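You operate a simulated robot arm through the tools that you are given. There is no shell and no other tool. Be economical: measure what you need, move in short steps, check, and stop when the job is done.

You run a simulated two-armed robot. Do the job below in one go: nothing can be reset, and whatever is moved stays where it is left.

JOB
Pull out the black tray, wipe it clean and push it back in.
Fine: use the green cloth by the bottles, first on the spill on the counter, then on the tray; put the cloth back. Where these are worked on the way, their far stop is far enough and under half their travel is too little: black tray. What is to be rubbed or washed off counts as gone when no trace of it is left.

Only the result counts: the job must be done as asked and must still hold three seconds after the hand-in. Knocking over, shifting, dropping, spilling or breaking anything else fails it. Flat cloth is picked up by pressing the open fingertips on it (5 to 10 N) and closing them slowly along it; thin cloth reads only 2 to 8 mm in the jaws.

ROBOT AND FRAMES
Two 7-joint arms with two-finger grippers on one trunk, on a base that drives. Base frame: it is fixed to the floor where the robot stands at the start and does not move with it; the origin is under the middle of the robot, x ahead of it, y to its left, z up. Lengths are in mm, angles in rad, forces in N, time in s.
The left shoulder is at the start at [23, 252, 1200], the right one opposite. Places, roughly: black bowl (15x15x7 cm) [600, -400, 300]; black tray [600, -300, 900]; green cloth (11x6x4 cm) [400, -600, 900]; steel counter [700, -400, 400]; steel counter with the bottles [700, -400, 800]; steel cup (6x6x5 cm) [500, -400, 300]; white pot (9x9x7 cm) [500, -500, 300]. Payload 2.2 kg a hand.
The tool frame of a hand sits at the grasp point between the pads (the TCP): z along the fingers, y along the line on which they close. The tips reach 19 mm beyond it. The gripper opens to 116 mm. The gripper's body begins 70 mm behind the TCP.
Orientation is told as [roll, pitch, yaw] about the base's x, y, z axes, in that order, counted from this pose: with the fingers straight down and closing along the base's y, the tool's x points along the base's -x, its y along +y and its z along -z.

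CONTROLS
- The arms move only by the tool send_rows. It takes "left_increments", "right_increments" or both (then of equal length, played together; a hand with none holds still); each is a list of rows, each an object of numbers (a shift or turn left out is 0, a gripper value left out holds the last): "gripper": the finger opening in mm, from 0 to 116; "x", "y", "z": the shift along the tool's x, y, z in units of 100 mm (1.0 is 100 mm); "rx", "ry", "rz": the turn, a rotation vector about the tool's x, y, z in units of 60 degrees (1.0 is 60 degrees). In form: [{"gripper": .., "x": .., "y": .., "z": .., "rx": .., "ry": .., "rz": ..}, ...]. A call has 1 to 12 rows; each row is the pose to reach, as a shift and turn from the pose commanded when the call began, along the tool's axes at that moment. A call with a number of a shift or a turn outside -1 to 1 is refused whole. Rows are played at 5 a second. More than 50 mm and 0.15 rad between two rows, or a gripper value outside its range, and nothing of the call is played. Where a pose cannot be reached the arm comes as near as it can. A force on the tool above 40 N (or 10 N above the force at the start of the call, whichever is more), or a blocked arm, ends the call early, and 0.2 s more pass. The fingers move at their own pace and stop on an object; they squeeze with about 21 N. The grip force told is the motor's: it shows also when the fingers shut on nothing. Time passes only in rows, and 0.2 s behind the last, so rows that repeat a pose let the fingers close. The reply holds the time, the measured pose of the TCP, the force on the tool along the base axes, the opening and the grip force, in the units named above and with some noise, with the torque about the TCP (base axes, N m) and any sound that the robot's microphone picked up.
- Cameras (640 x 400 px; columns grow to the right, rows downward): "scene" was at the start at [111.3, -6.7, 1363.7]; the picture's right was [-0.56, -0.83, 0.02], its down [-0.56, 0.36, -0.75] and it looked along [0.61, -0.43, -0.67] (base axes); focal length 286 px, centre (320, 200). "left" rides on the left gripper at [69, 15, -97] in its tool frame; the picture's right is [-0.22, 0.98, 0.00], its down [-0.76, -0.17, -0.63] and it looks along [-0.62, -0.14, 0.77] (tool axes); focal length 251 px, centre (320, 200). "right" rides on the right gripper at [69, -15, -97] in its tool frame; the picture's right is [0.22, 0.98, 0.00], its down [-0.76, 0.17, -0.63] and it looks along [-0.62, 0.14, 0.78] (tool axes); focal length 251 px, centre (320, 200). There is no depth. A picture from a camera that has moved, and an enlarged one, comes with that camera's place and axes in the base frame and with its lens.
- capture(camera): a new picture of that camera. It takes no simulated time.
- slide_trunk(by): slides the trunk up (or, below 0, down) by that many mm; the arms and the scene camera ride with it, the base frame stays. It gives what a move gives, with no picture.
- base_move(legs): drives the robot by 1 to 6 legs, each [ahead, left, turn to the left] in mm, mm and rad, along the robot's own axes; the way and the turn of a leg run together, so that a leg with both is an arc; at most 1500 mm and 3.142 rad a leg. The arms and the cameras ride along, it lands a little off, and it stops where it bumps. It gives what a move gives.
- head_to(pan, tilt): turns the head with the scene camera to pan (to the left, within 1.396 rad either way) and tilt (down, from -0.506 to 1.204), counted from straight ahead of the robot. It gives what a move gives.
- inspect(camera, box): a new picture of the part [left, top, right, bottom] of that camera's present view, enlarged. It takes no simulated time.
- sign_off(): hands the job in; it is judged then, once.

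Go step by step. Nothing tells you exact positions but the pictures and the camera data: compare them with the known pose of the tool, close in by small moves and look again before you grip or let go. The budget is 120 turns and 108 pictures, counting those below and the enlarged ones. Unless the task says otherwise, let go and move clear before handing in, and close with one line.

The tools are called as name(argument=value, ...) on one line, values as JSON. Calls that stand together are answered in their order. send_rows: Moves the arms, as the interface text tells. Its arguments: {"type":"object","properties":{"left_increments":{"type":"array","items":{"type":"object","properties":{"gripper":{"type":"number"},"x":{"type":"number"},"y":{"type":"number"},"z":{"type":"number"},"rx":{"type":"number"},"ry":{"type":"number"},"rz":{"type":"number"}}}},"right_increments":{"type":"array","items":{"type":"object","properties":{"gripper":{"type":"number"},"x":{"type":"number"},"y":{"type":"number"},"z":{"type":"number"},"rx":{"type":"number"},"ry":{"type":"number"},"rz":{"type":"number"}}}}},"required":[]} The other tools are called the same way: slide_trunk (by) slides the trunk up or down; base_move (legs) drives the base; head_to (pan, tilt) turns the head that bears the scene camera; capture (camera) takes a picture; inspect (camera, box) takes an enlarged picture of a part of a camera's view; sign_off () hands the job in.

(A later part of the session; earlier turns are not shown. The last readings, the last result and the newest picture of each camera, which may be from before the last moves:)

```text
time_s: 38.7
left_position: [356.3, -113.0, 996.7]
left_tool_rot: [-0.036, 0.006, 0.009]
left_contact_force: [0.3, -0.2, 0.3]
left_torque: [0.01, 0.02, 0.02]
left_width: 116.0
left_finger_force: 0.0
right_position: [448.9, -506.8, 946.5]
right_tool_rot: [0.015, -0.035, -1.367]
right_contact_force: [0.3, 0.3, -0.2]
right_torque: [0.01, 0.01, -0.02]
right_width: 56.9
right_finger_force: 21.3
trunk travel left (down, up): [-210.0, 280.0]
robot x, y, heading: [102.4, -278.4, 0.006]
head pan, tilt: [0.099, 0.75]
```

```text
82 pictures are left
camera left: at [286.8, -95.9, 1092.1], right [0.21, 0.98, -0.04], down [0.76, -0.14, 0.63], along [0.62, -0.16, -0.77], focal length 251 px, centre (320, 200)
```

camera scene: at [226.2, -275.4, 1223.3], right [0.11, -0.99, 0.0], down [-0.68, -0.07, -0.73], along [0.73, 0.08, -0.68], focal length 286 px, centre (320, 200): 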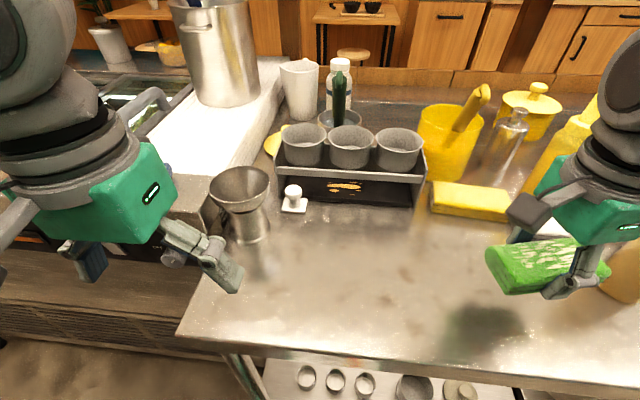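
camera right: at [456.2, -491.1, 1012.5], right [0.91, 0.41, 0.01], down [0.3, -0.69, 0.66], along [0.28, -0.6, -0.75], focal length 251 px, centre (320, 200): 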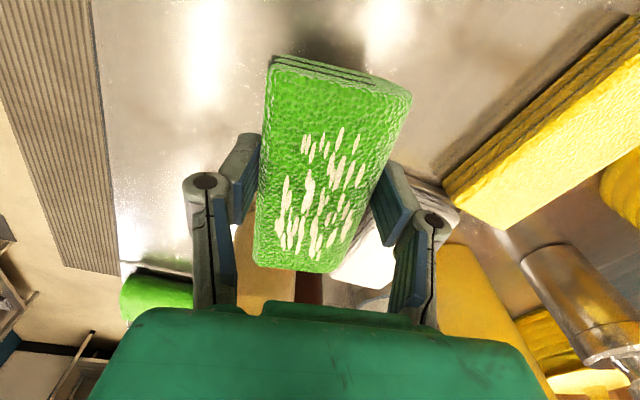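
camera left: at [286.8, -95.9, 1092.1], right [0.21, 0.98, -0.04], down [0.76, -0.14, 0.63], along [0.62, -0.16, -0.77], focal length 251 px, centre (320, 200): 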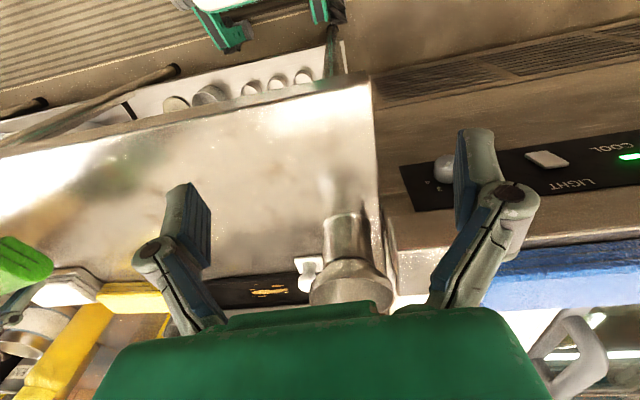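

inspect(camera="scene", box=[190, 110, 446, 270])

inspect(camera="scene", box=[260, 160, 360, 222])

inspect(camera="left", box=[160, 0, 420, 162])

```text
2.50 times, centred on (318, 190) of scene
camera zoom: at [226.2, -275.4, 1223.3], right [0.11, -0.99, 0.0], down [-0.68, -0.07, -0.73], along [0.73, 0.08, -0.68], focal length 716 px, centre (325, 225)
```

zoom: 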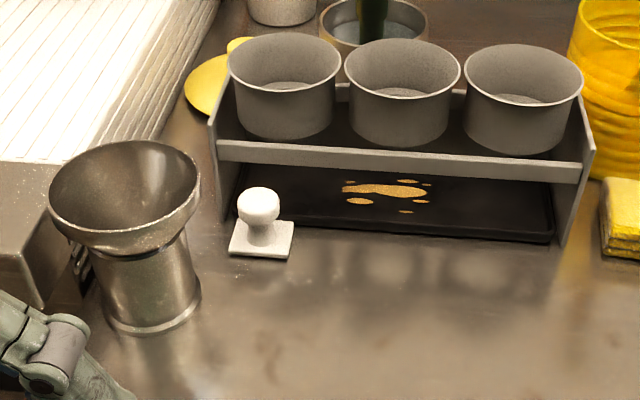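

```text
6.40 times, centred on (310, 191) of scene
camera zoom: at [226.2, -275.4, 1223.3], right [0.11, -0.99, 0.0], down [-0.68, -0.07, -0.73], along [0.73, 0.08, -0.68], focal length 1833 px, centre (384, 258)
```

zoom: 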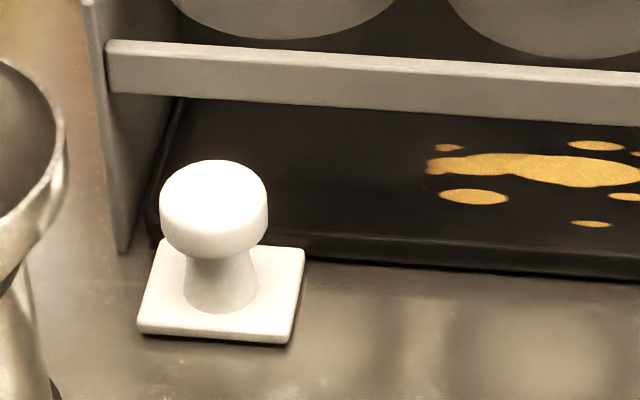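

```text
2.46 times, centred on (290, 81) of left
camera zoom: at [286.8, -95.9, 1092.1], right [0.21, 0.98, -0.04], down [0.76, -0.14, 0.63], along [0.62, -0.16, -0.77], focal length 619 px, centre (394, 493)
```

zoom: 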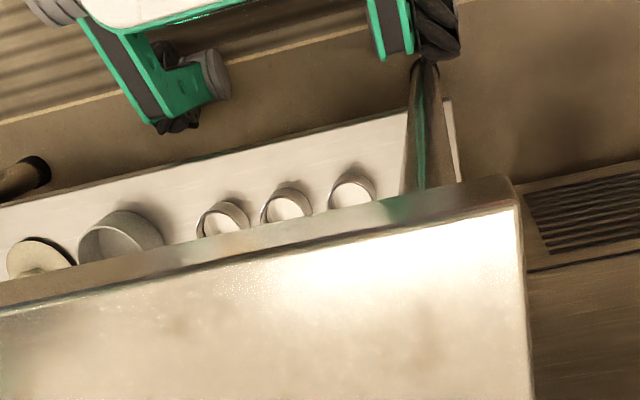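

The white knob may be the tray's pull or a separate press standing against it. I'll bring the left hand's camera closer to tell which.

send_rows(left_increments=[{"y": -0.35, "gripper": 70}, {"y": -0.7}, {"x": -0.3, "y": -1.0}, {"x": -0.6, "y": -1.0}, {"x": -0.9, "y": -1.0}, {"x": -0.9, "y": -1.0}])

capture(camera="left")

```text
time_s: 40.1
left_position: [446.0, -210.3, 1002.2]
left_tool_rot: [-0.035, -0.001, 0.01]
left_contact_force: [-0.1, -0.4, 0.1]
left_torque: [-0.02, 0.0, -0.01]
left_width: 70.0
left_finger_force: 0.0
right_position: [446.5, -507.2, 947.8]
right_tool_rot: [0.017, -0.035, -1.369]
right_contact_force: [0.1, -0.6, 0.0]
right_torque: [0.02, -0.04, 0.0]
right_width: 57.0
right_finger_force: 21.3
trunk travel left (down, up): [-210.0, 280.0]
robot x, y, heading: [101.6, -280.6, 0.015]
head pan, tilt: [0.099, 0.75]
```

```text
78 pictures are left
camera left: at [376.7, -192.6, 1098.3], right [0.21, 0.98, -0.03], down [0.76, -0.14, 0.64], along [0.62, -0.16, -0.77], focal length 251 px, centre (320, 200)
```

left: 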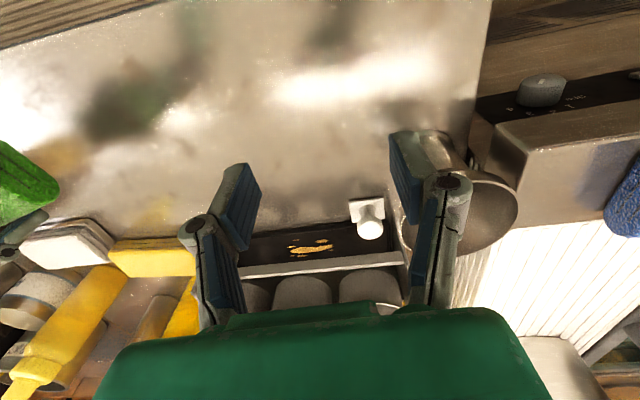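

inspect(camera="left", box=[310, 180, 410, 260])

```text
5.00 times, centred on (360, 220) of left
camera zoom: at [376.7, -192.6, 1098.3], right [0.21, 0.98, -0.03], down [0.76, -0.14, 0.64], along [0.62, -0.16, -0.77], focal length 1257 px, centre (120, 100)
```

zoom: 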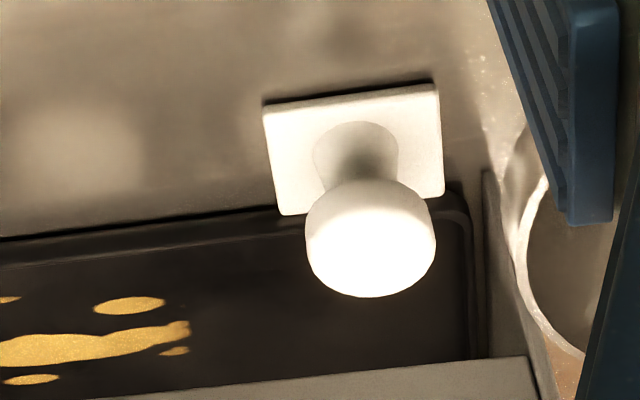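

The knob's plate abuts the tray front at about (605,-187), so I take it to be the tray's pull. The steel funnel cup stands close on its left, with its rim at about y -165 and z 950. I'll test how far forward the left hand reaches, staying high.

send_rows(left_increments=[{"x": -0.3, "y": 0.05}, {"x": -0.6, "y": 0.1}, {"x": -0.9, "y": 0.15}, {"x": -1.0, "y": 0.2}, {"x": -1.0, "y": 0.2}])

capture(camera="left")

capture(camera="scene")

```text
time_s: 41.3
left_position: [547.9, -191.8, 999.8]
left_tool_rot: [-0.034, 0.002, 0.009]
left_contact_force: [-0.5, -0.2, -0.9]
left_torque: [0.02, -0.06, -0.02]
left_width: 70.1
left_finger_force: 0.1
right_position: [448.3, -505.8, 947.8]
right_tool_rot: [0.018, -0.034, -1.369]
right_contact_force: [-0.3, -0.2, -0.8]
right_torque: [0.0, 0.0, 0.01]
right_width: 56.7
right_finger_force: 20.9
trunk travel left (down, up): [-210.0, 280.0]
robot x, y, heading: [103.9, -281.6, 0.012]
head pan, tilt: [0.099, 0.75]
```

```text
76 pictures are left
camera left: at [476.8, -173.4, 1094.9], right [0.21, 0.98, -0.03], down [0.76, -0.14, 0.64], along [0.62, -0.16, -0.77], focal length 251 px, centre (320, 200)
```

left: 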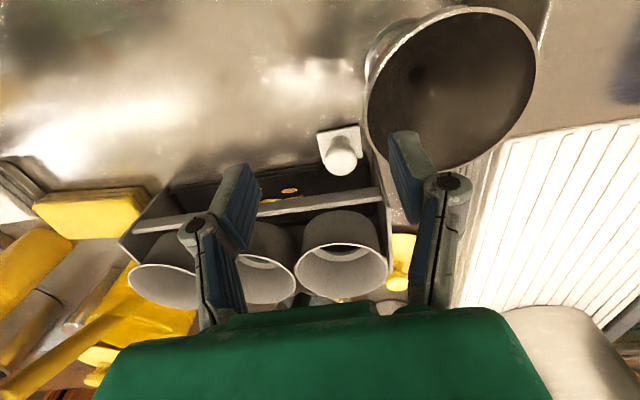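

```text
75 pictures are left
camera scene: at [227.1, -276.4, 1223.2], right [0.11, -0.99, 0.0], down [-0.68, -0.07, -0.73], along [0.73, 0.08, -0.68], focal length 286 px, centre (320, 200)
```

scene: 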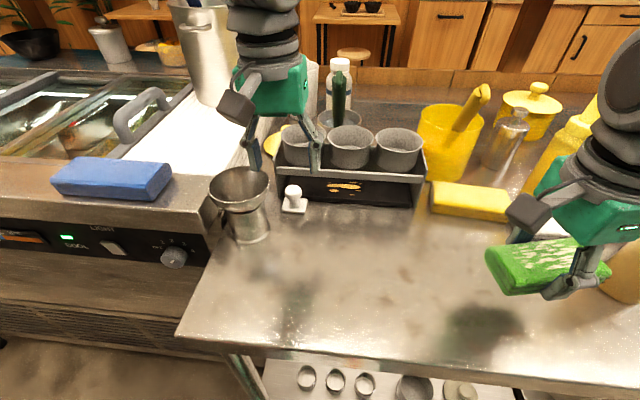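

The left hand reaches well forward. I'll bring it above the knob with a narrower opening and straighten its roll.

send_rows(left_increments=[{"x": -0.25, "y": 0.03, "gripper": 52, "rx": -0.02}, {"x": -0.52, "y": 0.06, "rx": -0.033}, {"x": -0.52, "y": 0.06, "rx": -0.033}])

capture(camera="left")

```text
time_s: 42.1
left_position: [598.0, -186.2, 997.5]
left_tool_rot: [-0.001, -0.001, 0.007]
left_contact_force: [-0.2, 1.0, 0.4]
left_torque: [-0.01, 0.01, -0.01]
left_width: 51.8
left_finger_force: 0.0
right_position: [447.4, -507.5, 948.2]
right_tool_rot: [0.017, -0.036, -1.367]
right_contact_force: [-0.4, 0.2, -1.2]
right_torque: [0.01, 0.02, -0.01]
right_width: 56.9
right_finger_force: 20.6
trunk travel left (down, up): [-210.0, 280.0]
robot x, y, heading: [106.6, -280.1, 0.013]
head pan, tilt: [0.099, 0.75]
```

```text
74 pictures are left
camera left: at [528.6, -171.7, 1094.6], right [0.21, 0.98, 0.0], down [0.76, -0.16, 0.63], along [0.62, -0.13, -0.77], focal length 251 px, centre (320, 200)
```

left: 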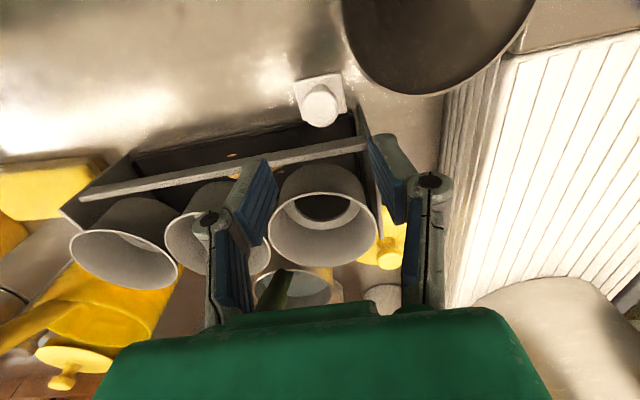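

The knob head is at about (594,-185), with its top at z 895. I'll descend around it.

send_rows(left_increments=[{"x": 0.03, "z": 0.3}, {"x": 0.03, "z": 0.6}, {"x": 0.03, "z": 0.8}, {"x": 0.03, "z": 0.8}])

capture(camera="left")

inspect(camera="scene", box=[180, 80, 380, 255])

```text
time_s: 43.1
left_position: [595.0, -186.9, 918.1]
left_tool_rot: [0.0, 0.002, 0.007]
left_contact_force: [-0.8, -0.2, 0.0]
left_torque: [-0.02, -0.06, 0.0]
left_width: 51.9
left_finger_force: 0.1
right_position: [448.2, -506.1, 948.1]
right_tool_rot: [0.018, -0.034, -1.369]
right_contact_force: [0.2, 1.4, -0.3]
right_torque: [-0.01, -0.02, 0.0]
right_width: 56.7
right_finger_force: 21.5
trunk travel left (down, up): [-210.0, 280.0]
robot x, y, heading: [106.7, -280.7, 0.011]
head pan, tilt: [0.099, 0.75]
```

```text
73 pictures are left
camera left: at [524.8, -171.7, 1014.4], right [0.21, 0.98, 0.0], down [0.76, -0.16, 0.63], along [0.62, -0.13, -0.78], focal length 251 px, centre (320, 200)
```

left: 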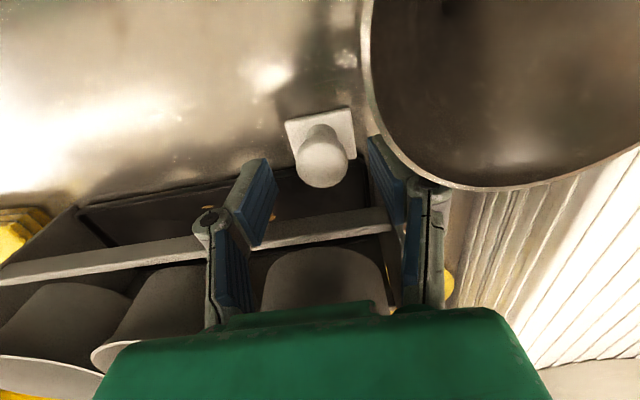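

```text
2.29 times, centred on (280, 168) of scene
camera zoom: at [227.2, -276.7, 1223.3], right [0.11, -0.99, 0.0], down [-0.68, -0.07, -0.73], along [0.73, 0.08, -0.68], focal length 655 px, centre (411, 274)
```

zoom: 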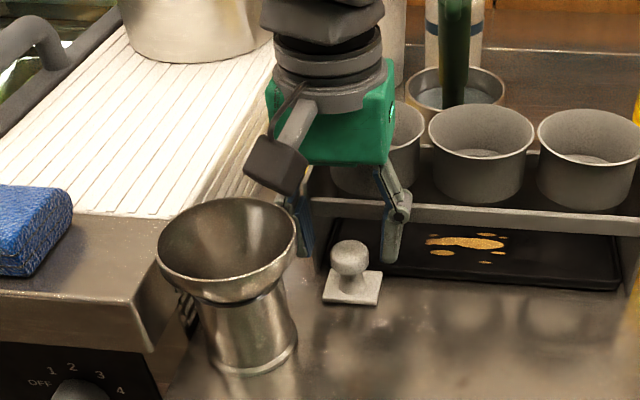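

send_rows(left_increments=[{"z": 0.15}, {"z": 0.28}, {"z": 0.28}, {"z": 0.28, "gripper": 42}, {"z": 0.28, "gripper": 34}, {"z": 0.28, "gripper": 26}, {"z": 0.28, "gripper": 15}, {"z": 0.28, "gripper": 15}])

capture(camera="left")

```text
time_s: 44.9
left_position: [594.6, -186.5, 889.8]
left_tool_rot: [0.001, 0.002, 0.009]
left_contact_force: [-0.6, -2.1, -2.4]
left_torque: [0.01, -0.06, -0.01]
left_width: 25.3
left_finger_force: 44.7
right_position: [448.7, -506.9, 947.2]
right_tool_rot: [0.017, -0.035, -1.369]
right_contact_force: [0.1, -0.1, 0.3]
right_torque: [-0.02, -0.03, -0.02]
right_width: 57.0
right_finger_force: 21.0
trunk travel left (down, up): [-210.0, 280.0]
robot x, y, heading: [105.9, -281.5, 0.009]
head pan, tilt: [0.099, 0.75]
```

```text
71 pictures are left
camera left: at [525.4, -171.7, 986.3], right [0.21, 0.98, 0.0], down [0.76, -0.16, 0.63], along [0.62, -0.13, -0.78], focal length 251 px, centre (320, 200)
```

left: 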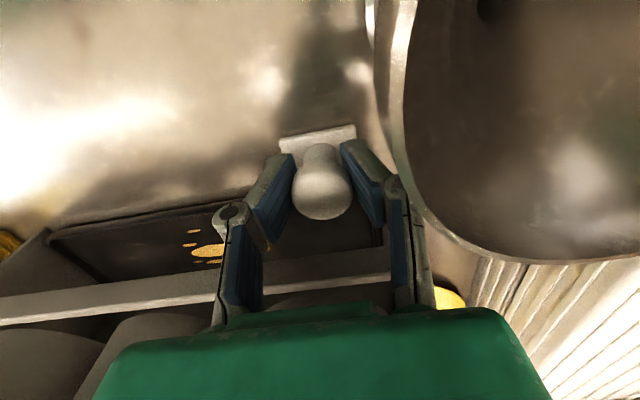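

The knob is gripped. I'll pull gently by 15 mm and check whether the tray follows.

send_rows(left_increments=[{"x": 0.05}, {"x": 0.1}, {"x": 0.15}, {"x": 0.15}])

capture(camera="left")

inspect(camera="scene", box=[230, 130, 430, 255])

```text
time_s: 45.9
left_position: [580.2, -186.9, 889.5]
left_tool_rot: [0.0, 0.004, 0.006]
left_contact_force: [0.9, -5.4, -13.5]
left_torque: [-0.05, -0.27, -0.07]
left_width: 25.2
left_finger_force: 44.7
right_position: [447.8, -507.1, 946.6]
right_tool_rot: [0.016, -0.036, -1.37]
right_contact_force: [0.8, 0.1, -0.3]
right_torque: [-0.01, 0.01, -0.01]
right_width: 56.9
right_finger_force: 21.4
trunk travel left (down, up): [-210.0, 280.0]
robot x, y, heading: [104.0, -277.2, 0.009]
head pan, tilt: [0.099, 0.75]
```

```text
70 pictures are left
camera left: at [510.5, -171.7, 986.4], right [0.21, 0.98, 0.0], down [0.76, -0.16, 0.63], along [0.62, -0.13, -0.78], focal length 251 px, centre (320, 200)
```

left: 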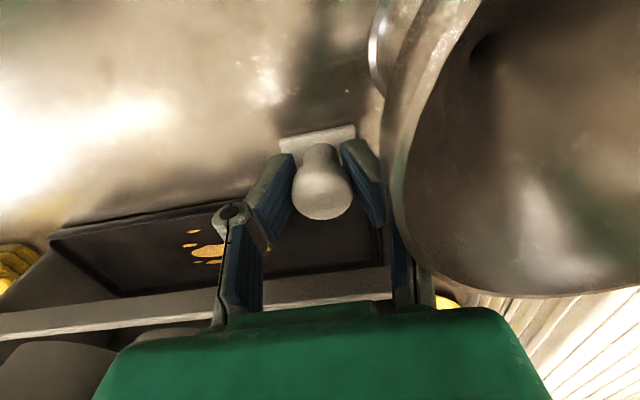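

```text
3.20 times, centred on (330, 192) of scene
camera zoom: at [228.9, -277.8, 1223.0], right [0.11, -0.99, 0.0], down [-0.68, -0.07, -0.73], along [0.72, 0.08, -0.68], focal length 916 px, centre (288, 224)
```

zoom: 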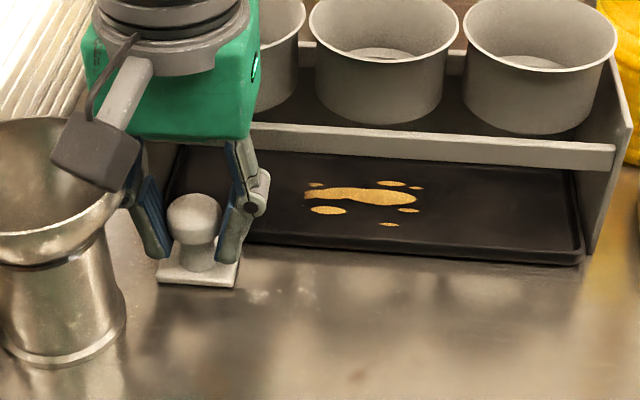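

The tray follows, so the knob is its handle. To pass the funnel I need the gripper turned 90°, so I'll open slightly, lift off and rotate.

send_rows(left_increments=[{"gripper": 36}, {"gripper": 36}, {"z": -0.2}, {"z": -0.5}, {"z": -0.8}, {"z": -0.95}])

send_rows(left_increments=[{"rz": -0.13}, {"rz": -0.26}, {"rz": -0.39}, {"rz": -0.52}, {"rz": -0.65}, {"rz": -0.75}])

send_rows(left_increments=[{"rz": -0.13}, {"rz": -0.26}, {"rz": -0.39}, {"rz": -0.52}, {"rz": -0.65}, {"rz": -0.75}, {"rz": -0.75}])

capture(camera="left")

```text
time_s: 47.3
left_position: [581.2, -186.6, 986.3]
left_tool_rot: [-0.001, 0.004, 0.009]
left_contact_force: [-0.9, 0.4, -0.6]
left_torque: [-0.03, 0.0, 0.0]
left_width: 35.8
left_finger_force: 0.1
right_position: [449.2, -507.6, 947.5]
right_tool_rot: [0.017, -0.035, -1.367]
right_contact_force: [0.1, 0.8, -1.0]
right_torque: [0.0, 0.0, -0.01]
right_width: 57.0
right_finger_force: 20.6
trunk travel left (down, up): [-210.0, 280.0]
robot x, y, heading: [101.7, -279.8, 0.012]
head pan, tilt: [0.099, 0.75]
```

```text
time_s: 48.7
left_position: [581.0, -185.9, 986.3]
left_tool_rot: [0.0, 0.001, 0.795]
left_contact_force: [0.8, 1.5, 0.7]
left_torque: [-0.01, -0.02, 0.0]
left_width: 36.0
left_finger_force: 0.0
right_position: [448.7, -507.8, 947.1]
right_tool_rot: [0.016, -0.033, -1.367]
right_contact_force: [-0.2, -0.3, -0.7]
right_torque: [-0.02, 0.01, 0.02]
right_width: 56.8
right_finger_force: 20.6
trunk travel left (down, up): [-210.0, 280.0]
robot x, y, heading: [103.8, -280.8, 0.011]
head pan, tilt: [0.099, 0.75]
```

```text
time_s: 50.3
left_position: [583.4, -181.5, 992.7]
left_tool_rot: [0.0, 0.029, 1.596]
left_contact_force: [-0.3, -0.7, 0.2]
left_torque: [0.0, -0.06, -0.02]
left_width: 36.0
left_finger_force: 0.1
right_position: [448.2, -506.6, 946.3]
right_tool_rot: [0.018, -0.036, -1.369]
right_contact_force: [-0.2, 0.1, 0.2]
right_torque: [-0.02, 0.01, 0.0]
right_width: 57.1
right_finger_force: 21.4
trunk travel left (down, up): [-210.0, 280.0]
robot x, y, heading: [103.2, -280.8, 0.01]
head pan, tilt: [0.099, 0.75]
```

```text
68 pictures are left
camera left: at [569.3, -248.5, 1091.3], right [-0.98, 0.19, -0.01], down [0.15, 0.78, 0.61], along [0.12, 0.6, -0.79], focal length 251 px, centre (320, 200)
```

left: 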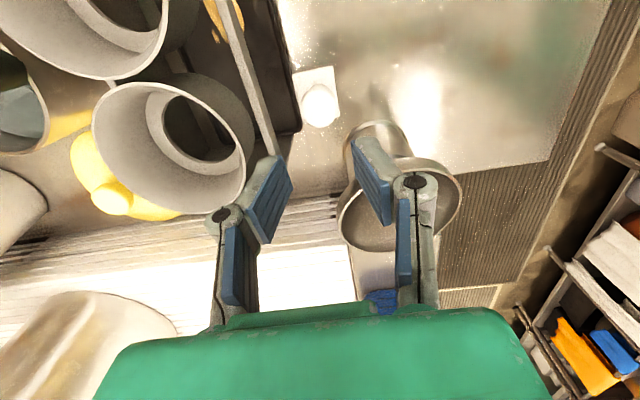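

The knob is at about (580,-187), but the rack's cup rims leave little room behind it. I'll open wide and set only the rear finger behind the knob, with the hand forward of it.

send_rows(left_increments=[{"gripper": 110, "x": 0.03, "y": 0.2, "ry": -0.028}, {"x": 0.07, "y": 0.42, "ry": -0.028}, {"x": 0.07, "y": 0.42, "z": 0.3, "ry": -0.028}, {"x": 0.07, "y": 0.42, "z": 0.6, "ry": -0.028}, {"x": 0.07, "y": 0.42, "z": 0.6, "ry": -0.028}])

capture(camera="left")

inspect(camera="scene", box=[180, 80, 400, 255])

```text
time_s: 51.5
left_position: [543.3, -192.5, 940.7]
left_tool_rot: [-0.018, 0.004, 1.591]
left_contact_force: [0.0, -0.3, 0.3]
left_torque: [0.02, -0.03, 0.02]
left_width: 110.2
left_finger_force: 0.0
right_position: [448.6, -506.8, 946.8]
right_tool_rot: [0.017, -0.034, -1.367]
right_contact_force: [-0.3, 0.7, 0.0]
right_torque: [0.01, 0.01, 0.02]
right_width: 56.8
right_finger_force: 20.7
trunk travel left (down, up): [-210.0, 280.0]
robot x, y, heading: [103.8, -279.6, 0.006]
head pan, tilt: [0.099, 0.75]
```

```text
67 pictures are left
camera left: at [527.4, -262.5, 1036.1], right [-0.98, 0.2, -0.02], down [0.14, 0.76, 0.63], along [0.14, 0.62, -0.77], focal length 251 px, centre (320, 200)
```

left: 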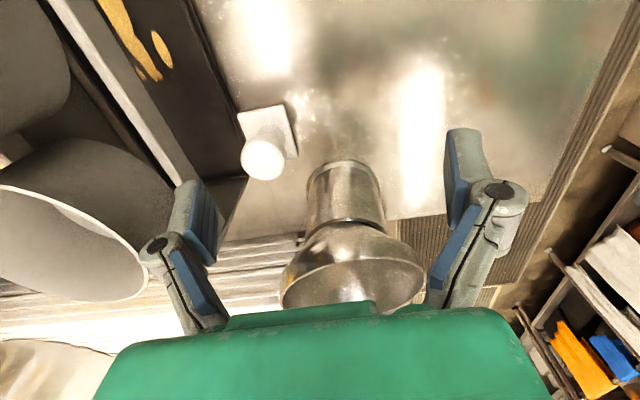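

```text
2.29 times, centred on (290, 168) of scene
camera zoom: at [226.8, -277.0, 1223.2], right [0.11, -0.99, 0.0], down [-0.68, -0.07, -0.73], along [0.73, 0.08, -0.68], focal length 655 px, centre (389, 274)
```

zoom: 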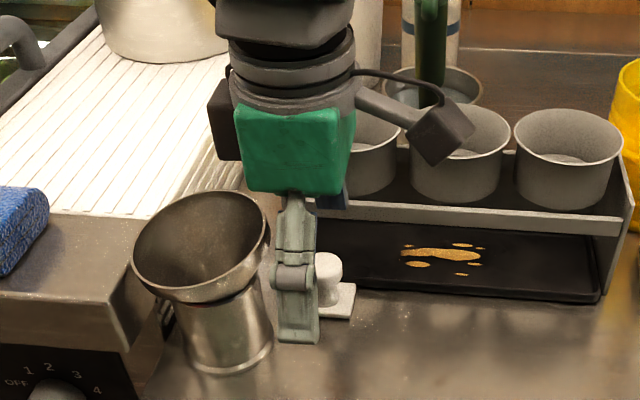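

send_rows(left_increments=[{"gripper": 116, "y": -0.04}, {"y": -0.04, "z": 0.15}, {"y": -0.04, "z": 0.3}, {"y": -0.04, "z": 0.45}, {"y": -0.04, "z": 0.5}])

capture(camera="left")

```text
time_s: 52.7
left_position: [551.3, -192.4, 899.2]
left_tool_rot: [-0.028, 0.02, 1.602]
left_contact_force: [-6.9, -0.9, 4.0]
left_torque: [0.01, -0.37, -0.02]
left_width: 116.2
left_finger_force: 0.0
right_position: [447.3, -507.5, 948.2]
right_tool_rot: [0.017, -0.034, -1.369]
right_contact_force: [0.4, -0.7, -0.6]
right_torque: [0.03, -0.02, 0.02]
right_width: 57.0
right_finger_force: 21.2
trunk travel left (down, up): [-210.0, 280.0]
robot x, y, heading: [102.2, -281.1, 0.01]
head pan, tilt: [0.099, 0.75]
```

```text
65 pictures are left
camera left: at [535.1, -260.1, 995.6], right [-0.98, 0.19, -0.03], down [0.13, 0.77, 0.62], along [0.14, 0.61, -0.78], focal length 251 px, centre (320, 200)
```

left: 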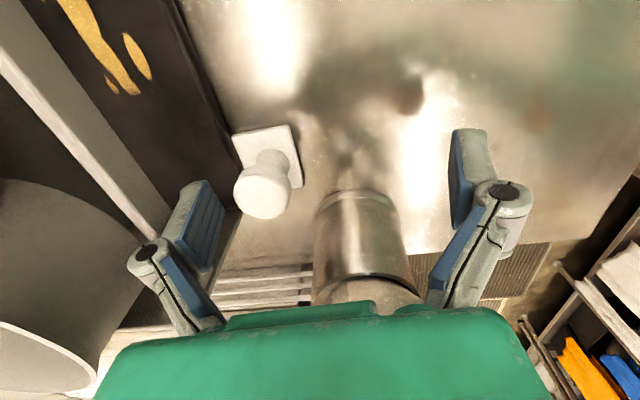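

The rear knuckle is touching the rack bar lightly and there is about 10 mm of slack to the knob, so I'll back off before pulling.

send_rows(left_increments=[{"y": 0.05}, {"y": 0.1}, {"y": 0.1, "z": 0.05}])

send_rows(left_increments=[{"y": 0.05}, {"y": 0.15}, {"y": 0.3}, {"y": 0.3}])

capture(camera="left")

inspect(camera="scene", box=[180, 80, 430, 255])

```text
time_s: 53.5
left_position: [539.8, -188.8, 885.2]
left_tool_rot: [-0.01, 0.02, 1.606]
left_contact_force: [0.4, -0.2, 0.4]
left_torque: [0.01, -0.04, 0.03]
left_width: 116.1
left_finger_force: 0.0
right_position: [448.8, -508.1, 946.9]
right_tool_rot: [0.017, -0.036, -1.369]
right_contact_force: [0.0, 0.2, -0.2]
right_torque: [0.01, 0.01, 0.05]
right_width: 56.8
right_finger_force: 21.2
trunk travel left (down, up): [-210.0, 280.0]
robot x, y, heading: [104.0, -279.7, 0.011]
head pan, tilt: [0.099, 0.75]
```

```text
time_s: 54.5
left_position: [508.4, -187.3, 878.7]
left_tool_rot: [0.003, 0.012, 1.607]
left_contact_force: [0.0, 0.5, 0.1]
left_torque: [0.03, 0.02, -0.01]
left_width: 116.4
left_finger_force: 0.0
right_position: [450.3, -505.2, 946.7]
right_tool_rot: [0.016, -0.034, -1.365]
right_contact_force: [-0.1, -0.4, -0.1]
right_torque: [-0.01, 0.01, -0.01]
right_width: 57.1
right_finger_force: 20.9
trunk travel left (down, up): [-210.0, 280.0]
robot x, y, heading: [106.4, -278.4, 0.01]
head pan, tilt: [0.099, 0.75]
```

```text
64 pictures are left
camera left: at [494.7, -255.9, 975.2], right [-0.98, 0.18, 0.0], down [0.14, 0.77, 0.62], along [0.11, 0.61, -0.78], focal length 251 px, centre (320, 200)
```

left: 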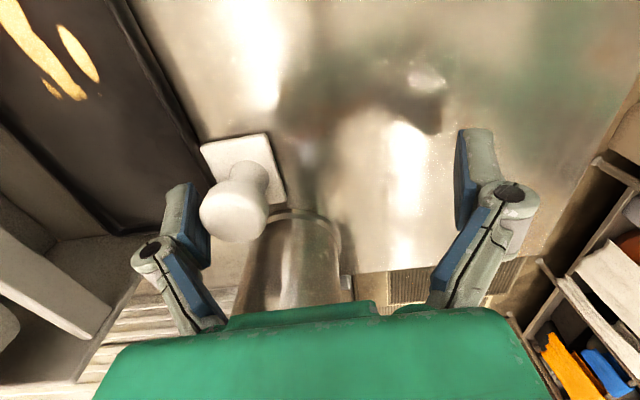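

```text
2.29 times, centred on (305, 168) of scene
camera zoom: at [227.5, -275.2, 1223.1], right [0.11, -0.99, 0.0], down [-0.68, -0.07, -0.73], along [0.72, 0.08, -0.68], focal length 655 px, centre (354, 274)
```

zoom: 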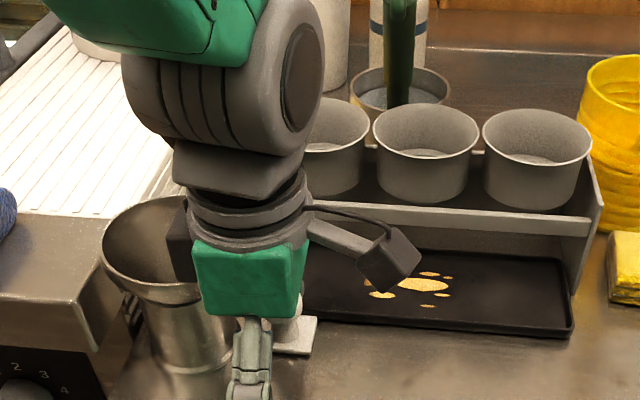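

The tray is coming out. I'll raise the hand a little to clear the funnel rim and keep pulling until it stops.

send_rows(left_increments=[{"z": -0.12, "x": 0.03}, {"y": 0.1, "z": -0.12, "x": 0.03}, {"y": 0.2, "z": -0.12, "x": 0.03}, {"y": 0.3, "z": -0.12, "x": 0.03}, {"y": 0.4, "z": -0.12, "x": 0.03}, {"y": 0.4, "z": -0.12, "x": 0.03}])

capture(camera="left")

inspect(camera="scene", box=[180, 80, 430, 255])

```text
time_s: 55.9
left_position: [466.9, -196.0, 890.4]
left_tool_rot: [0.005, 0.0, 1.594]
left_contact_force: [0.3, 0.3, 0.0]
left_torque: [0.03, 0.01, 0.02]
left_width: 115.9
left_finger_force: 0.1
right_position: [449.1, -506.6, 947.1]
right_tool_rot: [0.019, -0.035, -1.368]
right_contact_force: [0.6, 1.2, -1.3]
right_torque: [0.01, -0.01, 0.0]
right_width: 56.8
right_finger_force: 20.8
trunk travel left (down, up): [-210.0, 280.0]
robot x, y, heading: [103.6, -279.9, 0.014]
head pan, tilt: [0.099, 0.75]
```

```text
62 pictures are left
camera left: at [452.6, -265.3, 985.8], right [-0.98, 0.19, 0.0], down [0.15, 0.76, 0.63], along [0.12, 0.62, -0.77], focal length 251 px, centre (320, 200)
```

left: 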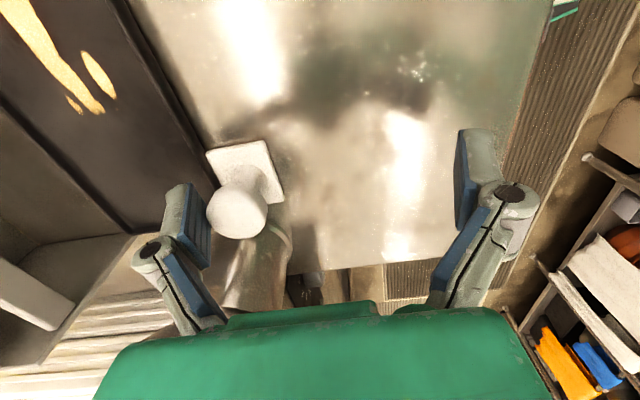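

```text
2.29 times, centred on (305, 168) of scene
camera zoom: at [227.8, -279.0, 1224.3], right [0.08, -1.0, 0.0], down [-0.67, -0.05, -0.74], along [0.74, 0.06, -0.67], focal length 655 px, centre (354, 274)
```

zoom: 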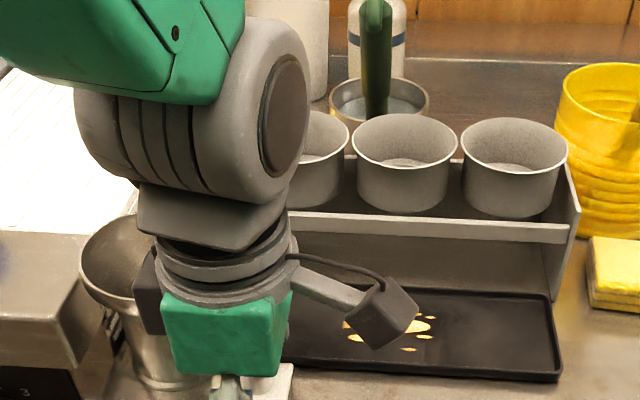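

send_rows(left_increments=[{"y": 0.1}, {"y": 0.2}, {"y": 0.3}, {"y": 0.4}, {"y": 0.4}])

capture(camera="left")

capture(camera="scene")

```text
time_s: 57.1
left_position: [422.7, -197.3, 889.1]
left_tool_rot: [0.003, -0.006, 1.587]
left_contact_force: [-0.9, -0.2, -0.2]
left_torque: [0.03, -0.01, 0.01]
left_width: 115.7
left_finger_force: 0.1
right_position: [447.8, -507.3, 948.3]
right_tool_rot: [0.016, -0.036, -1.369]
right_contact_force: [0.0, 0.2, -1.3]
right_torque: [0.05, 0.02, -0.02]
right_width: 56.8
right_finger_force: 20.7
trunk travel left (down, up): [-210.0, 280.0]
robot x, y, heading: [99.2, -276.7, 0.011]
head pan, tilt: [0.099, 0.75]
```

```text
60 pictures are left
camera left: at [409.6, -267.1, 984.5], right [-0.98, 0.2, 0.01], down [0.16, 0.76, 0.64], along [0.12, 0.63, -0.77], focal length 251 px, centre (320, 200)
```

left: 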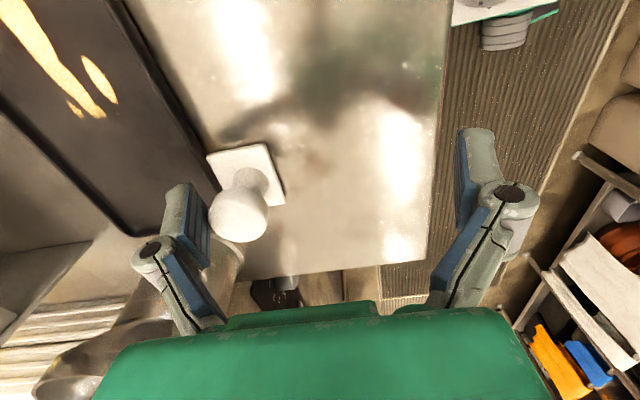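

```text
59 pictures are left
camera scene: at [228.8, -281.2, 1226.3], right [0.05, -1.0, 0.0], down [-0.65, -0.03, -0.76], along [0.75, 0.04, -0.66], focal length 286 px, centre (320, 200)
```

scene: 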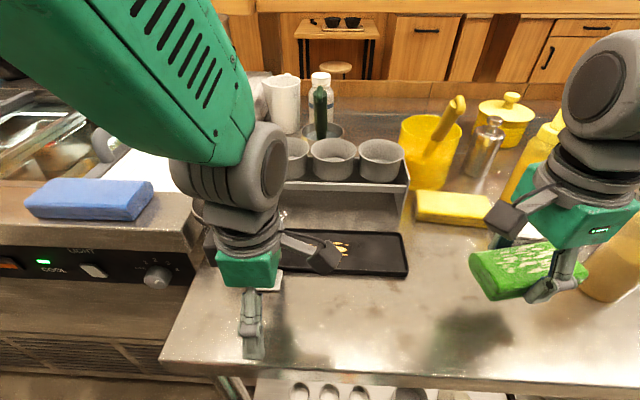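

The tray is out about 135 mm, well clear of the rack. I'll lift the left hand off and park it away, then look at the tray.

send_rows(left_increments=[{"y": -0.06, "z": -0.05}, {"y": -0.06, "z": -0.4}, {"y": -0.06, "z": -0.8}, {"y": 0.2, "z": -1.0}, {"y": 0.5, "z": -1.0, "x": -0.2}, {"y": 0.7, "z": -1.0, "x": -0.5}, {"y": 0.7, "z": -1.0, "x": -0.8}])

capture(camera="scene")

```text
time_s: 58.7
left_position: [349.9, -116.5, 984.7]
left_tool_rot: [-0.002, -0.028, 1.58]
left_contact_force: [-0.3, -0.2, 0.3]
left_torque: [-0.05, -0.01, 0.03]
left_width: 116.2
left_finger_force: 0.0
right_position: [448.7, -506.0, 948.0]
right_tool_rot: [0.017, -0.036, -1.368]
right_contact_force: [0.2, 0.1, -1.1]
right_torque: [0.03, -0.02, -0.01]
right_width: 57.1
right_finger_force: 20.7
trunk travel left (down, up): [-210.0, 280.0]
robot x, y, heading: [103.6, -281.4, 0.009]
head pan, tilt: [0.099, 0.75]
```

```text
58 pictures are left
camera scene: at [225.8, -273.0, 1223.4], right [0.11, -0.99, 0.0], down [-0.68, -0.07, -0.73], along [0.73, 0.08, -0.68], focal length 286 px, centre (320, 200)
```

scene: 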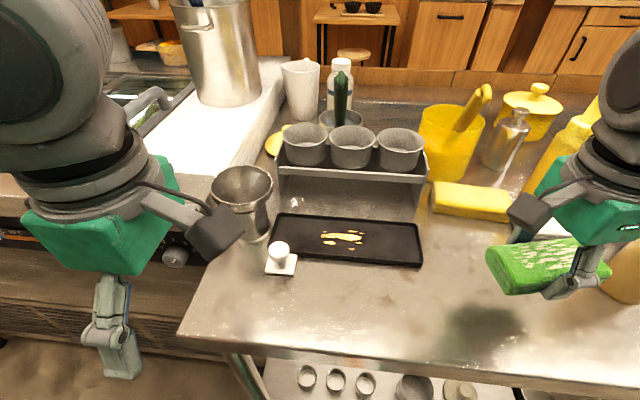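

The tray is out with the stain at about (540,-280). I'll carry the cloth there, turning it parallel to the tray on the way.

send_rows(right_increments=[{"x": 0.22, "y": 0.15, "ry": 0.016}, {"x": 0.45, "y": 0.3, "ry": 0.033}, {"x": 0.67, "y": 0.45, "ry": 0.033}, {"x": 0.9, "y": 0.59, "ry": 0.033}])

send_rows(right_increments=[{"x": 0.3, "y": 0.15, "rz": 0.05}, {"x": 0.6, "y": 0.3, "rz": 0.1}, {"x": 0.8, "y": 0.45, "rz": 0.15}, {"x": 0.95, "y": 0.59, "rz": 0.194}, {"x": 0.95, "y": 0.59, "rz": 0.194}])

capture(camera="right")

```text
time_s: 59.7
left_position: [350.1, -116.9, 986.2]
left_tool_rot: [0.0, -0.029, 1.579]
left_contact_force: [-0.2, 0.0, 1.0]
left_torque: [-0.01, 0.02, -0.02]
left_width: 116.1
left_finger_force: 0.0
right_position: [487.1, -405.8, 945.6]
right_tool_rot: [0.019, -0.001, -1.366]
right_contact_force: [1.3, -0.6, -0.3]
right_torque: [-0.02, -0.01, 0.01]
right_width: 57.1
right_finger_force: 21.2
trunk travel left (down, up): [-210.0, 280.0]
robot x, y, heading: [103.8, -284.4, 0.01]
head pan, tilt: [0.099, 0.75]
```

```text
time_s: 60.9
left_position: [351.1, -117.8, 986.7]
left_tool_rot: [-0.002, -0.03, 1.579]
left_contact_force: [0.4, -0.3, 0.1]
left_torque: [0.04, -0.02, 0.0]
left_width: 115.9
left_finger_force: 0.0
right_position: [530.1, -301.3, 963.7]
right_tool_rot: [0.033, 0.041, -1.581]
right_contact_force: [-0.4, -0.9, -1.1]
right_torque: [0.04, -0.01, -0.02]
right_width: 56.8
right_finger_force: 21.4
trunk travel left (down, up): [-210.0, 280.0]
robot x, y, heading: [104.3, -283.0, 0.01]
head pan, tilt: [0.099, 0.75]
```

```text
57 pictures are left
camera right: at [511.1, -235.2, 1062.2], right [0.98, 0.2, 0.04], down [0.14, -0.78, 0.61], along [0.16, -0.59, -0.79], focal length 251 px, centre (320, 200)
```

right: 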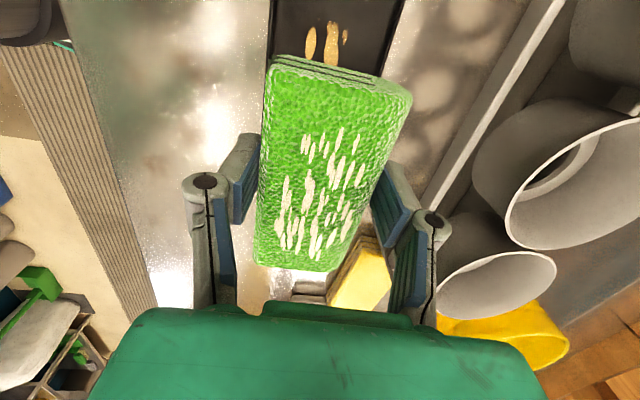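

send_rows(right_increments=[{"x": 0.1, "y": 0.03, "z": 0.15, "rx": 0.033, "ry": -0.04}, {"x": 0.18, "y": 0.05, "z": 0.3, "rx": 0.033, "ry": -0.04}, {"x": 0.18, "y": 0.06, "z": 0.4, "rx": 0.033, "ry": -0.04}, {"x": 0.18, "y": 0.06, "z": 0.4, "rx": 0.033, "ry": -0.04}])

capture(camera="right")

inspect(camera="scene", box=[220, 120, 460, 290])

```text
time_s: 62.1
left_position: [347.9, -116.2, 985.5]
left_tool_rot: [0.0, -0.028, 1.58]
left_contact_force: [0.7, 0.1, -0.4]
left_torque: [0.0, -0.01, 0.02]
left_width: 116.0
left_finger_force: 0.1
right_position: [544.7, -284.4, 937.4]
right_tool_rot: [0.008, 0.025, -1.603]
right_contact_force: [0.1, -0.1, -0.2]
right_torque: [0.01, -0.01, 0.03]
right_width: 56.9
right_finger_force: 21.1
trunk travel left (down, up): [-210.0, 280.0]
robot x, y, heading: [100.0, -279.4, 0.011]
head pan, tilt: [0.099, 0.75]
stopped in row 4 (right hand): the arm was blocked; the commanded pose is now the measured one
```

```text
56 pictures are left
camera right: at [529.9, -218.1, 1034.3], right [0.98, 0.18, 0.01], down [0.14, -0.78, 0.61], along [0.12, -0.6, -0.79], focal length 251 px, centre (320, 200)
```

right: 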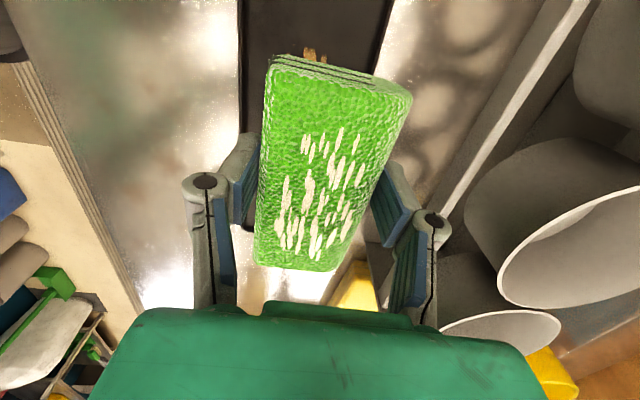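

```text
2.35 times, centred on (340, 205) of scene
camera zoom: at [226.2, -272.6, 1222.8], right [0.11, -0.99, 0.0], down [-0.68, -0.07, -0.73], along [0.73, 0.08, -0.68], focal length 674 px, centre (273, 188)
```

zoom: 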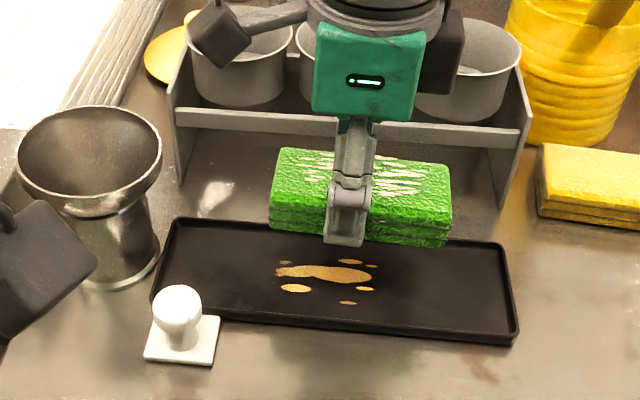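

The cloth is parallel to the tray and above the stain. I'll lower it onto the tray floor gently.

send_rows(right_increments=[{"x": 0.04, "y": -0.06, "z": 0.15}, {"x": 0.06, "y": -0.07, "z": 0.3}, {"x": 0.06, "y": -0.07, "z": 0.4}, {"x": 0.06, "y": -0.07, "z": 0.44}])

inspect(camera="scene", box=[220, 120, 460, 290])

```text
time_s: 63.3
left_position: [346.6, -115.8, 984.8]
left_tool_rot: [0.0, -0.028, 1.579]
left_contact_force: [0.1, -0.8, -1.0]
left_torque: [-0.03, -0.01, 0.01]
left_width: 116.0
left_finger_force: 0.0
right_position: [549.1, -280.6, 923.7]
right_tool_rot: [0.037, 0.087, -1.628]
right_contact_force: [0.1, 0.4, -0.8]
right_torque: [0.04, 0.02, 0.02]
right_width: 56.8
right_finger_force: 21.1
trunk travel left (down, up): [-210.0, 280.0]
robot x, y, heading: [102.7, -277.8, 0.009]
head pan, tilt: [0.099, 0.75]
stopped in row 4 (right hand): the arm was blocked; the commanded pose is now the measured one
```

```text
2.35 times, centred on (340, 205) of scene
camera zoom: at [225.9, -272.2, 1222.8], right [0.11, -0.99, 0.0], down [-0.68, -0.08, -0.73], along [0.73, 0.08, -0.68], focal length 674 px, centre (273, 188)
```

zoom: 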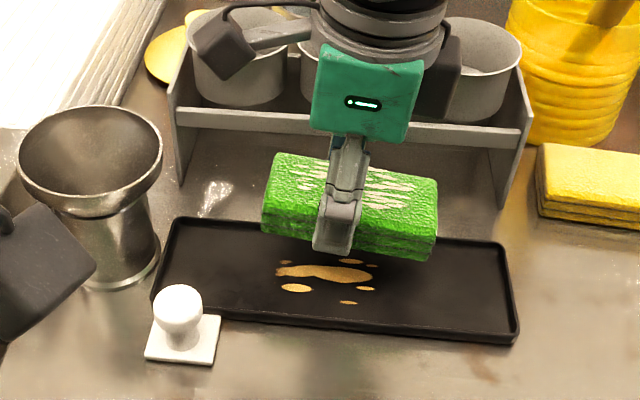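

The right arm is cramped across the robot's centre line. I'll back the hand off to the right, drive the base back and to the left, then reach in again from its own side.

send_rows(right_increments=[{"z": -0.3}, {"z": -0.4, "x": -0.3}, {"z": -0.4, "x": -0.65}, {"z": -0.4, "x": -1.0}])

send_rows(right_increments=[{"x": -0.3, "y": -0.1, "rz": -0.08}, {"x": -0.55, "y": -0.2, "rz": -0.08}])

base_move(legs=[[-40, 0, 0], [0, 150, 0]])

send_rows(right_increments=[{"x": 0.0}, {"x": 0.0}, {"x": 0.0}, {"x": 0.0}])

capture(camera="scene")

```text
time_s: 64.3
left_position: [346.3, -118.1, 985.5]
left_tool_rot: [0.0, -0.03, 1.578]
left_contact_force: [-0.7, 0.3, 0.5]
left_torque: [-0.02, 0.02, 0.04]
left_width: 116.0
left_finger_force: 0.1
right_position: [541.6, -385.9, 955.1]
right_tool_rot: [0.035, 0.084, -1.624]
right_contact_force: [0.0, -0.9, -0.7]
right_torque: [0.03, 0.03, 0.02]
right_width: 56.7
right_finger_force: 21.0
trunk travel left (down, up): [-210.0, 280.0]
robot x, y, heading: [104.2, -282.0, 0.01]
head pan, tilt: [0.099, 0.75]
```

```text
time_s: 64.9
left_position: [347.8, -116.5, 984.5]
left_tool_rot: [0.002, -0.03, 1.579]
left_contact_force: [-0.6, 0.7, -0.6]
left_torque: [0.02, 0.02, 0.02]
left_width: 115.7
left_finger_force: 0.0
right_position: [519.5, -438.2, 946.9]
right_tool_rot: [0.043, 0.082, -1.541]
right_contact_force: [-0.5, -0.8, -0.6]
right_torque: [0.03, 0.0, 0.03]
right_width: 57.0
right_finger_force: 20.9
trunk travel left (down, up): [-210.0, 280.0]
robot x, y, heading: [106.7, -281.0, 0.011]
head pan, tilt: [0.099, 0.75]
```

```text
time_s: 66.7
left_position: [307.0, 19.1, 986.3]
left_tool_rot: [0.001, -0.039, 1.579]
left_contact_force: [0.8, -0.5, -0.3]
left_torque: [0.0, 0.02, -0.04]
left_width: 116.2
left_finger_force: 0.1
right_position: [477.3, -300.3, 943.6]
right_tool_rot: [0.042, 0.093, -1.541]
right_contact_force: [-0.5, -0.4, -0.9]
right_torque: [0.04, 0.01, -0.04]
right_width: 57.1
right_finger_force: 20.7
trunk travel left (down, up): [-210.0, 280.0]
robot x, y, heading: [61.4, -133.6, 0.013]
head pan, tilt: [0.099, 0.75]
```

```text
time_s: 67.7
left_position: [303.9, 65.0, 980.8]
left_tool_rot: [-0.002, 0.004, 1.583]
left_contact_force: [-0.8, 0.9, 0.2]
left_torque: [-0.07, -0.02, 0.04]
left_width: 116.0
left_finger_force: 0.0
right_position: [475.8, -253.0, 951.7]
right_tool_rot: [0.045, 0.048, -1.538]
right_contact_force: [-0.1, 1.3, -0.5]
right_torque: [-0.08, 0.02, 0.02]
right_width: 56.8
right_finger_force: 21.2
trunk travel left (down, up): [-210.0, 280.0]
robot x, y, heading: [67.7, -128.5, 0.011]
head pan, tilt: [0.099, 0.75]
```

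```text
53 pictures are left
camera scene: at [185.2, -104.2, 1222.1], right [0.11, -0.99, 0.01], down [-0.68, -0.08, -0.73], along [0.73, 0.07, -0.68], focal length 286 px, centre (320, 200)
```

scene: 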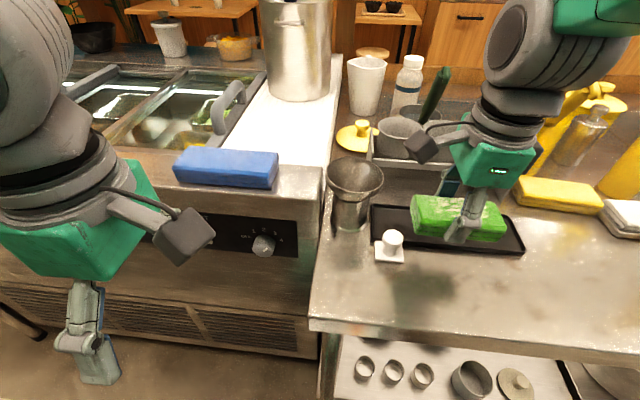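

The base move has started the sway again. I'll wait for it to settle.

send_rows(left_increments=[{"x": 0.0}, {"x": 0.0}, {"x": 0.0}, {"x": 0.0}, {"x": 0.0}, {"x": 0.0}, {"x": 0.0}, {"x": 0.0}, {"x": 0.0}, {"x": 0.0}, {"x": 0.0}, {"x": 0.0}])

send_rows(left_increments=[{"x": 0.0}, {"x": 0.0}])

send_rows(left_increments=[{"x": 0.0}, {"x": 0.0}])

capture(camera="right")

```text
time_s: 70.5
left_position: [301.5, 44.8, 984.2]
left_tool_rot: [-0.003, -0.018, 1.581]
left_contact_force: [0.1, -0.1, -0.5]
left_torque: [0.0, 0.06, -0.02]
left_width: 116.3
left_finger_force: 0.1
right_position: [474.8, -274.0, 949.3]
right_tool_rot: [0.045, 0.069, -1.539]
right_contact_force: [1.1, -0.4, -0.4]
right_torque: [0.08, -0.03, -0.04]
right_width: 56.8
right_finger_force: 21.0
trunk travel left (down, up): [-210.0, 280.0]
robot x, y, heading: [63.4, -127.0, 0.007]
head pan, tilt: [0.099, 0.75]
stopped in row 12 (left hand): the arm was blocked; the commanded pose is now the measured one
```

```text
time_s: 71.1
left_position: [302.3, 70.6, 981.3]
left_tool_rot: [0.0, 0.005, 1.583]
left_contact_force: [-0.2, 0.2, -0.3]
left_torque: [-0.02, -0.03, 0.01]
left_width: 116.3
left_finger_force: 0.0
right_position: [474.1, -249.3, 952.1]
right_tool_rot: [0.047, 0.048, -1.537]
right_contact_force: [0.2, 1.6, -1.2]
right_torque: [-0.05, 0.0, -0.01]
right_width: 57.0
right_finger_force: 20.8
trunk travel left (down, up): [-210.0, 280.0]
robot x, y, heading: [59.5, -119.2, 0.013]
head pan, tilt: [0.099, 0.75]
```

```text
time_s: 71.7
left_position: [303.2, 42.4, 984.1]
left_tool_rot: [-0.001, -0.021, 1.582]
left_contact_force: [-0.4, 0.6, 0.2]
left_torque: [0.0, 0.0, 0.02]
left_width: 116.3
left_finger_force: 0.1
right_position: [475.8, -275.3, 948.9]
right_tool_rot: [0.046, 0.073, -1.539]
right_contact_force: [-0.7, -0.4, -1.0]
right_torque: [0.0, 0.02, 0.02]
right_width: 56.8
right_finger_force: 21.2
trunk travel left (down, up): [-210.0, 280.0]
robot x, y, heading: [61.6, -128.5, 0.009]
head pan, tilt: [0.099, 0.75]
```

```text
52 pictures are left
camera right: at [451.5, -214.3, 1048.7], right [0.97, 0.24, 0.06], down [0.16, -0.8, 0.58], along [0.19, -0.56, -0.81], focal length 251 px, centre (320, 200)
```

right: 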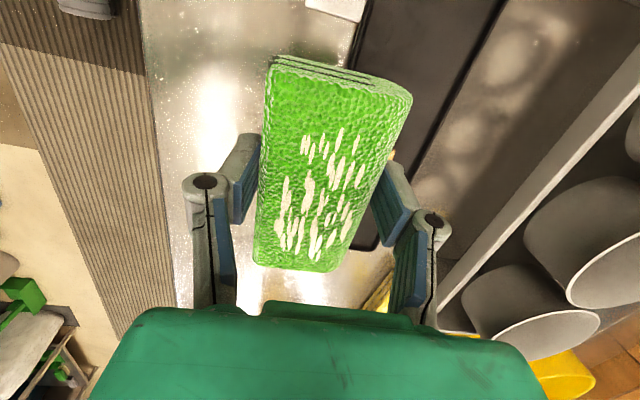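

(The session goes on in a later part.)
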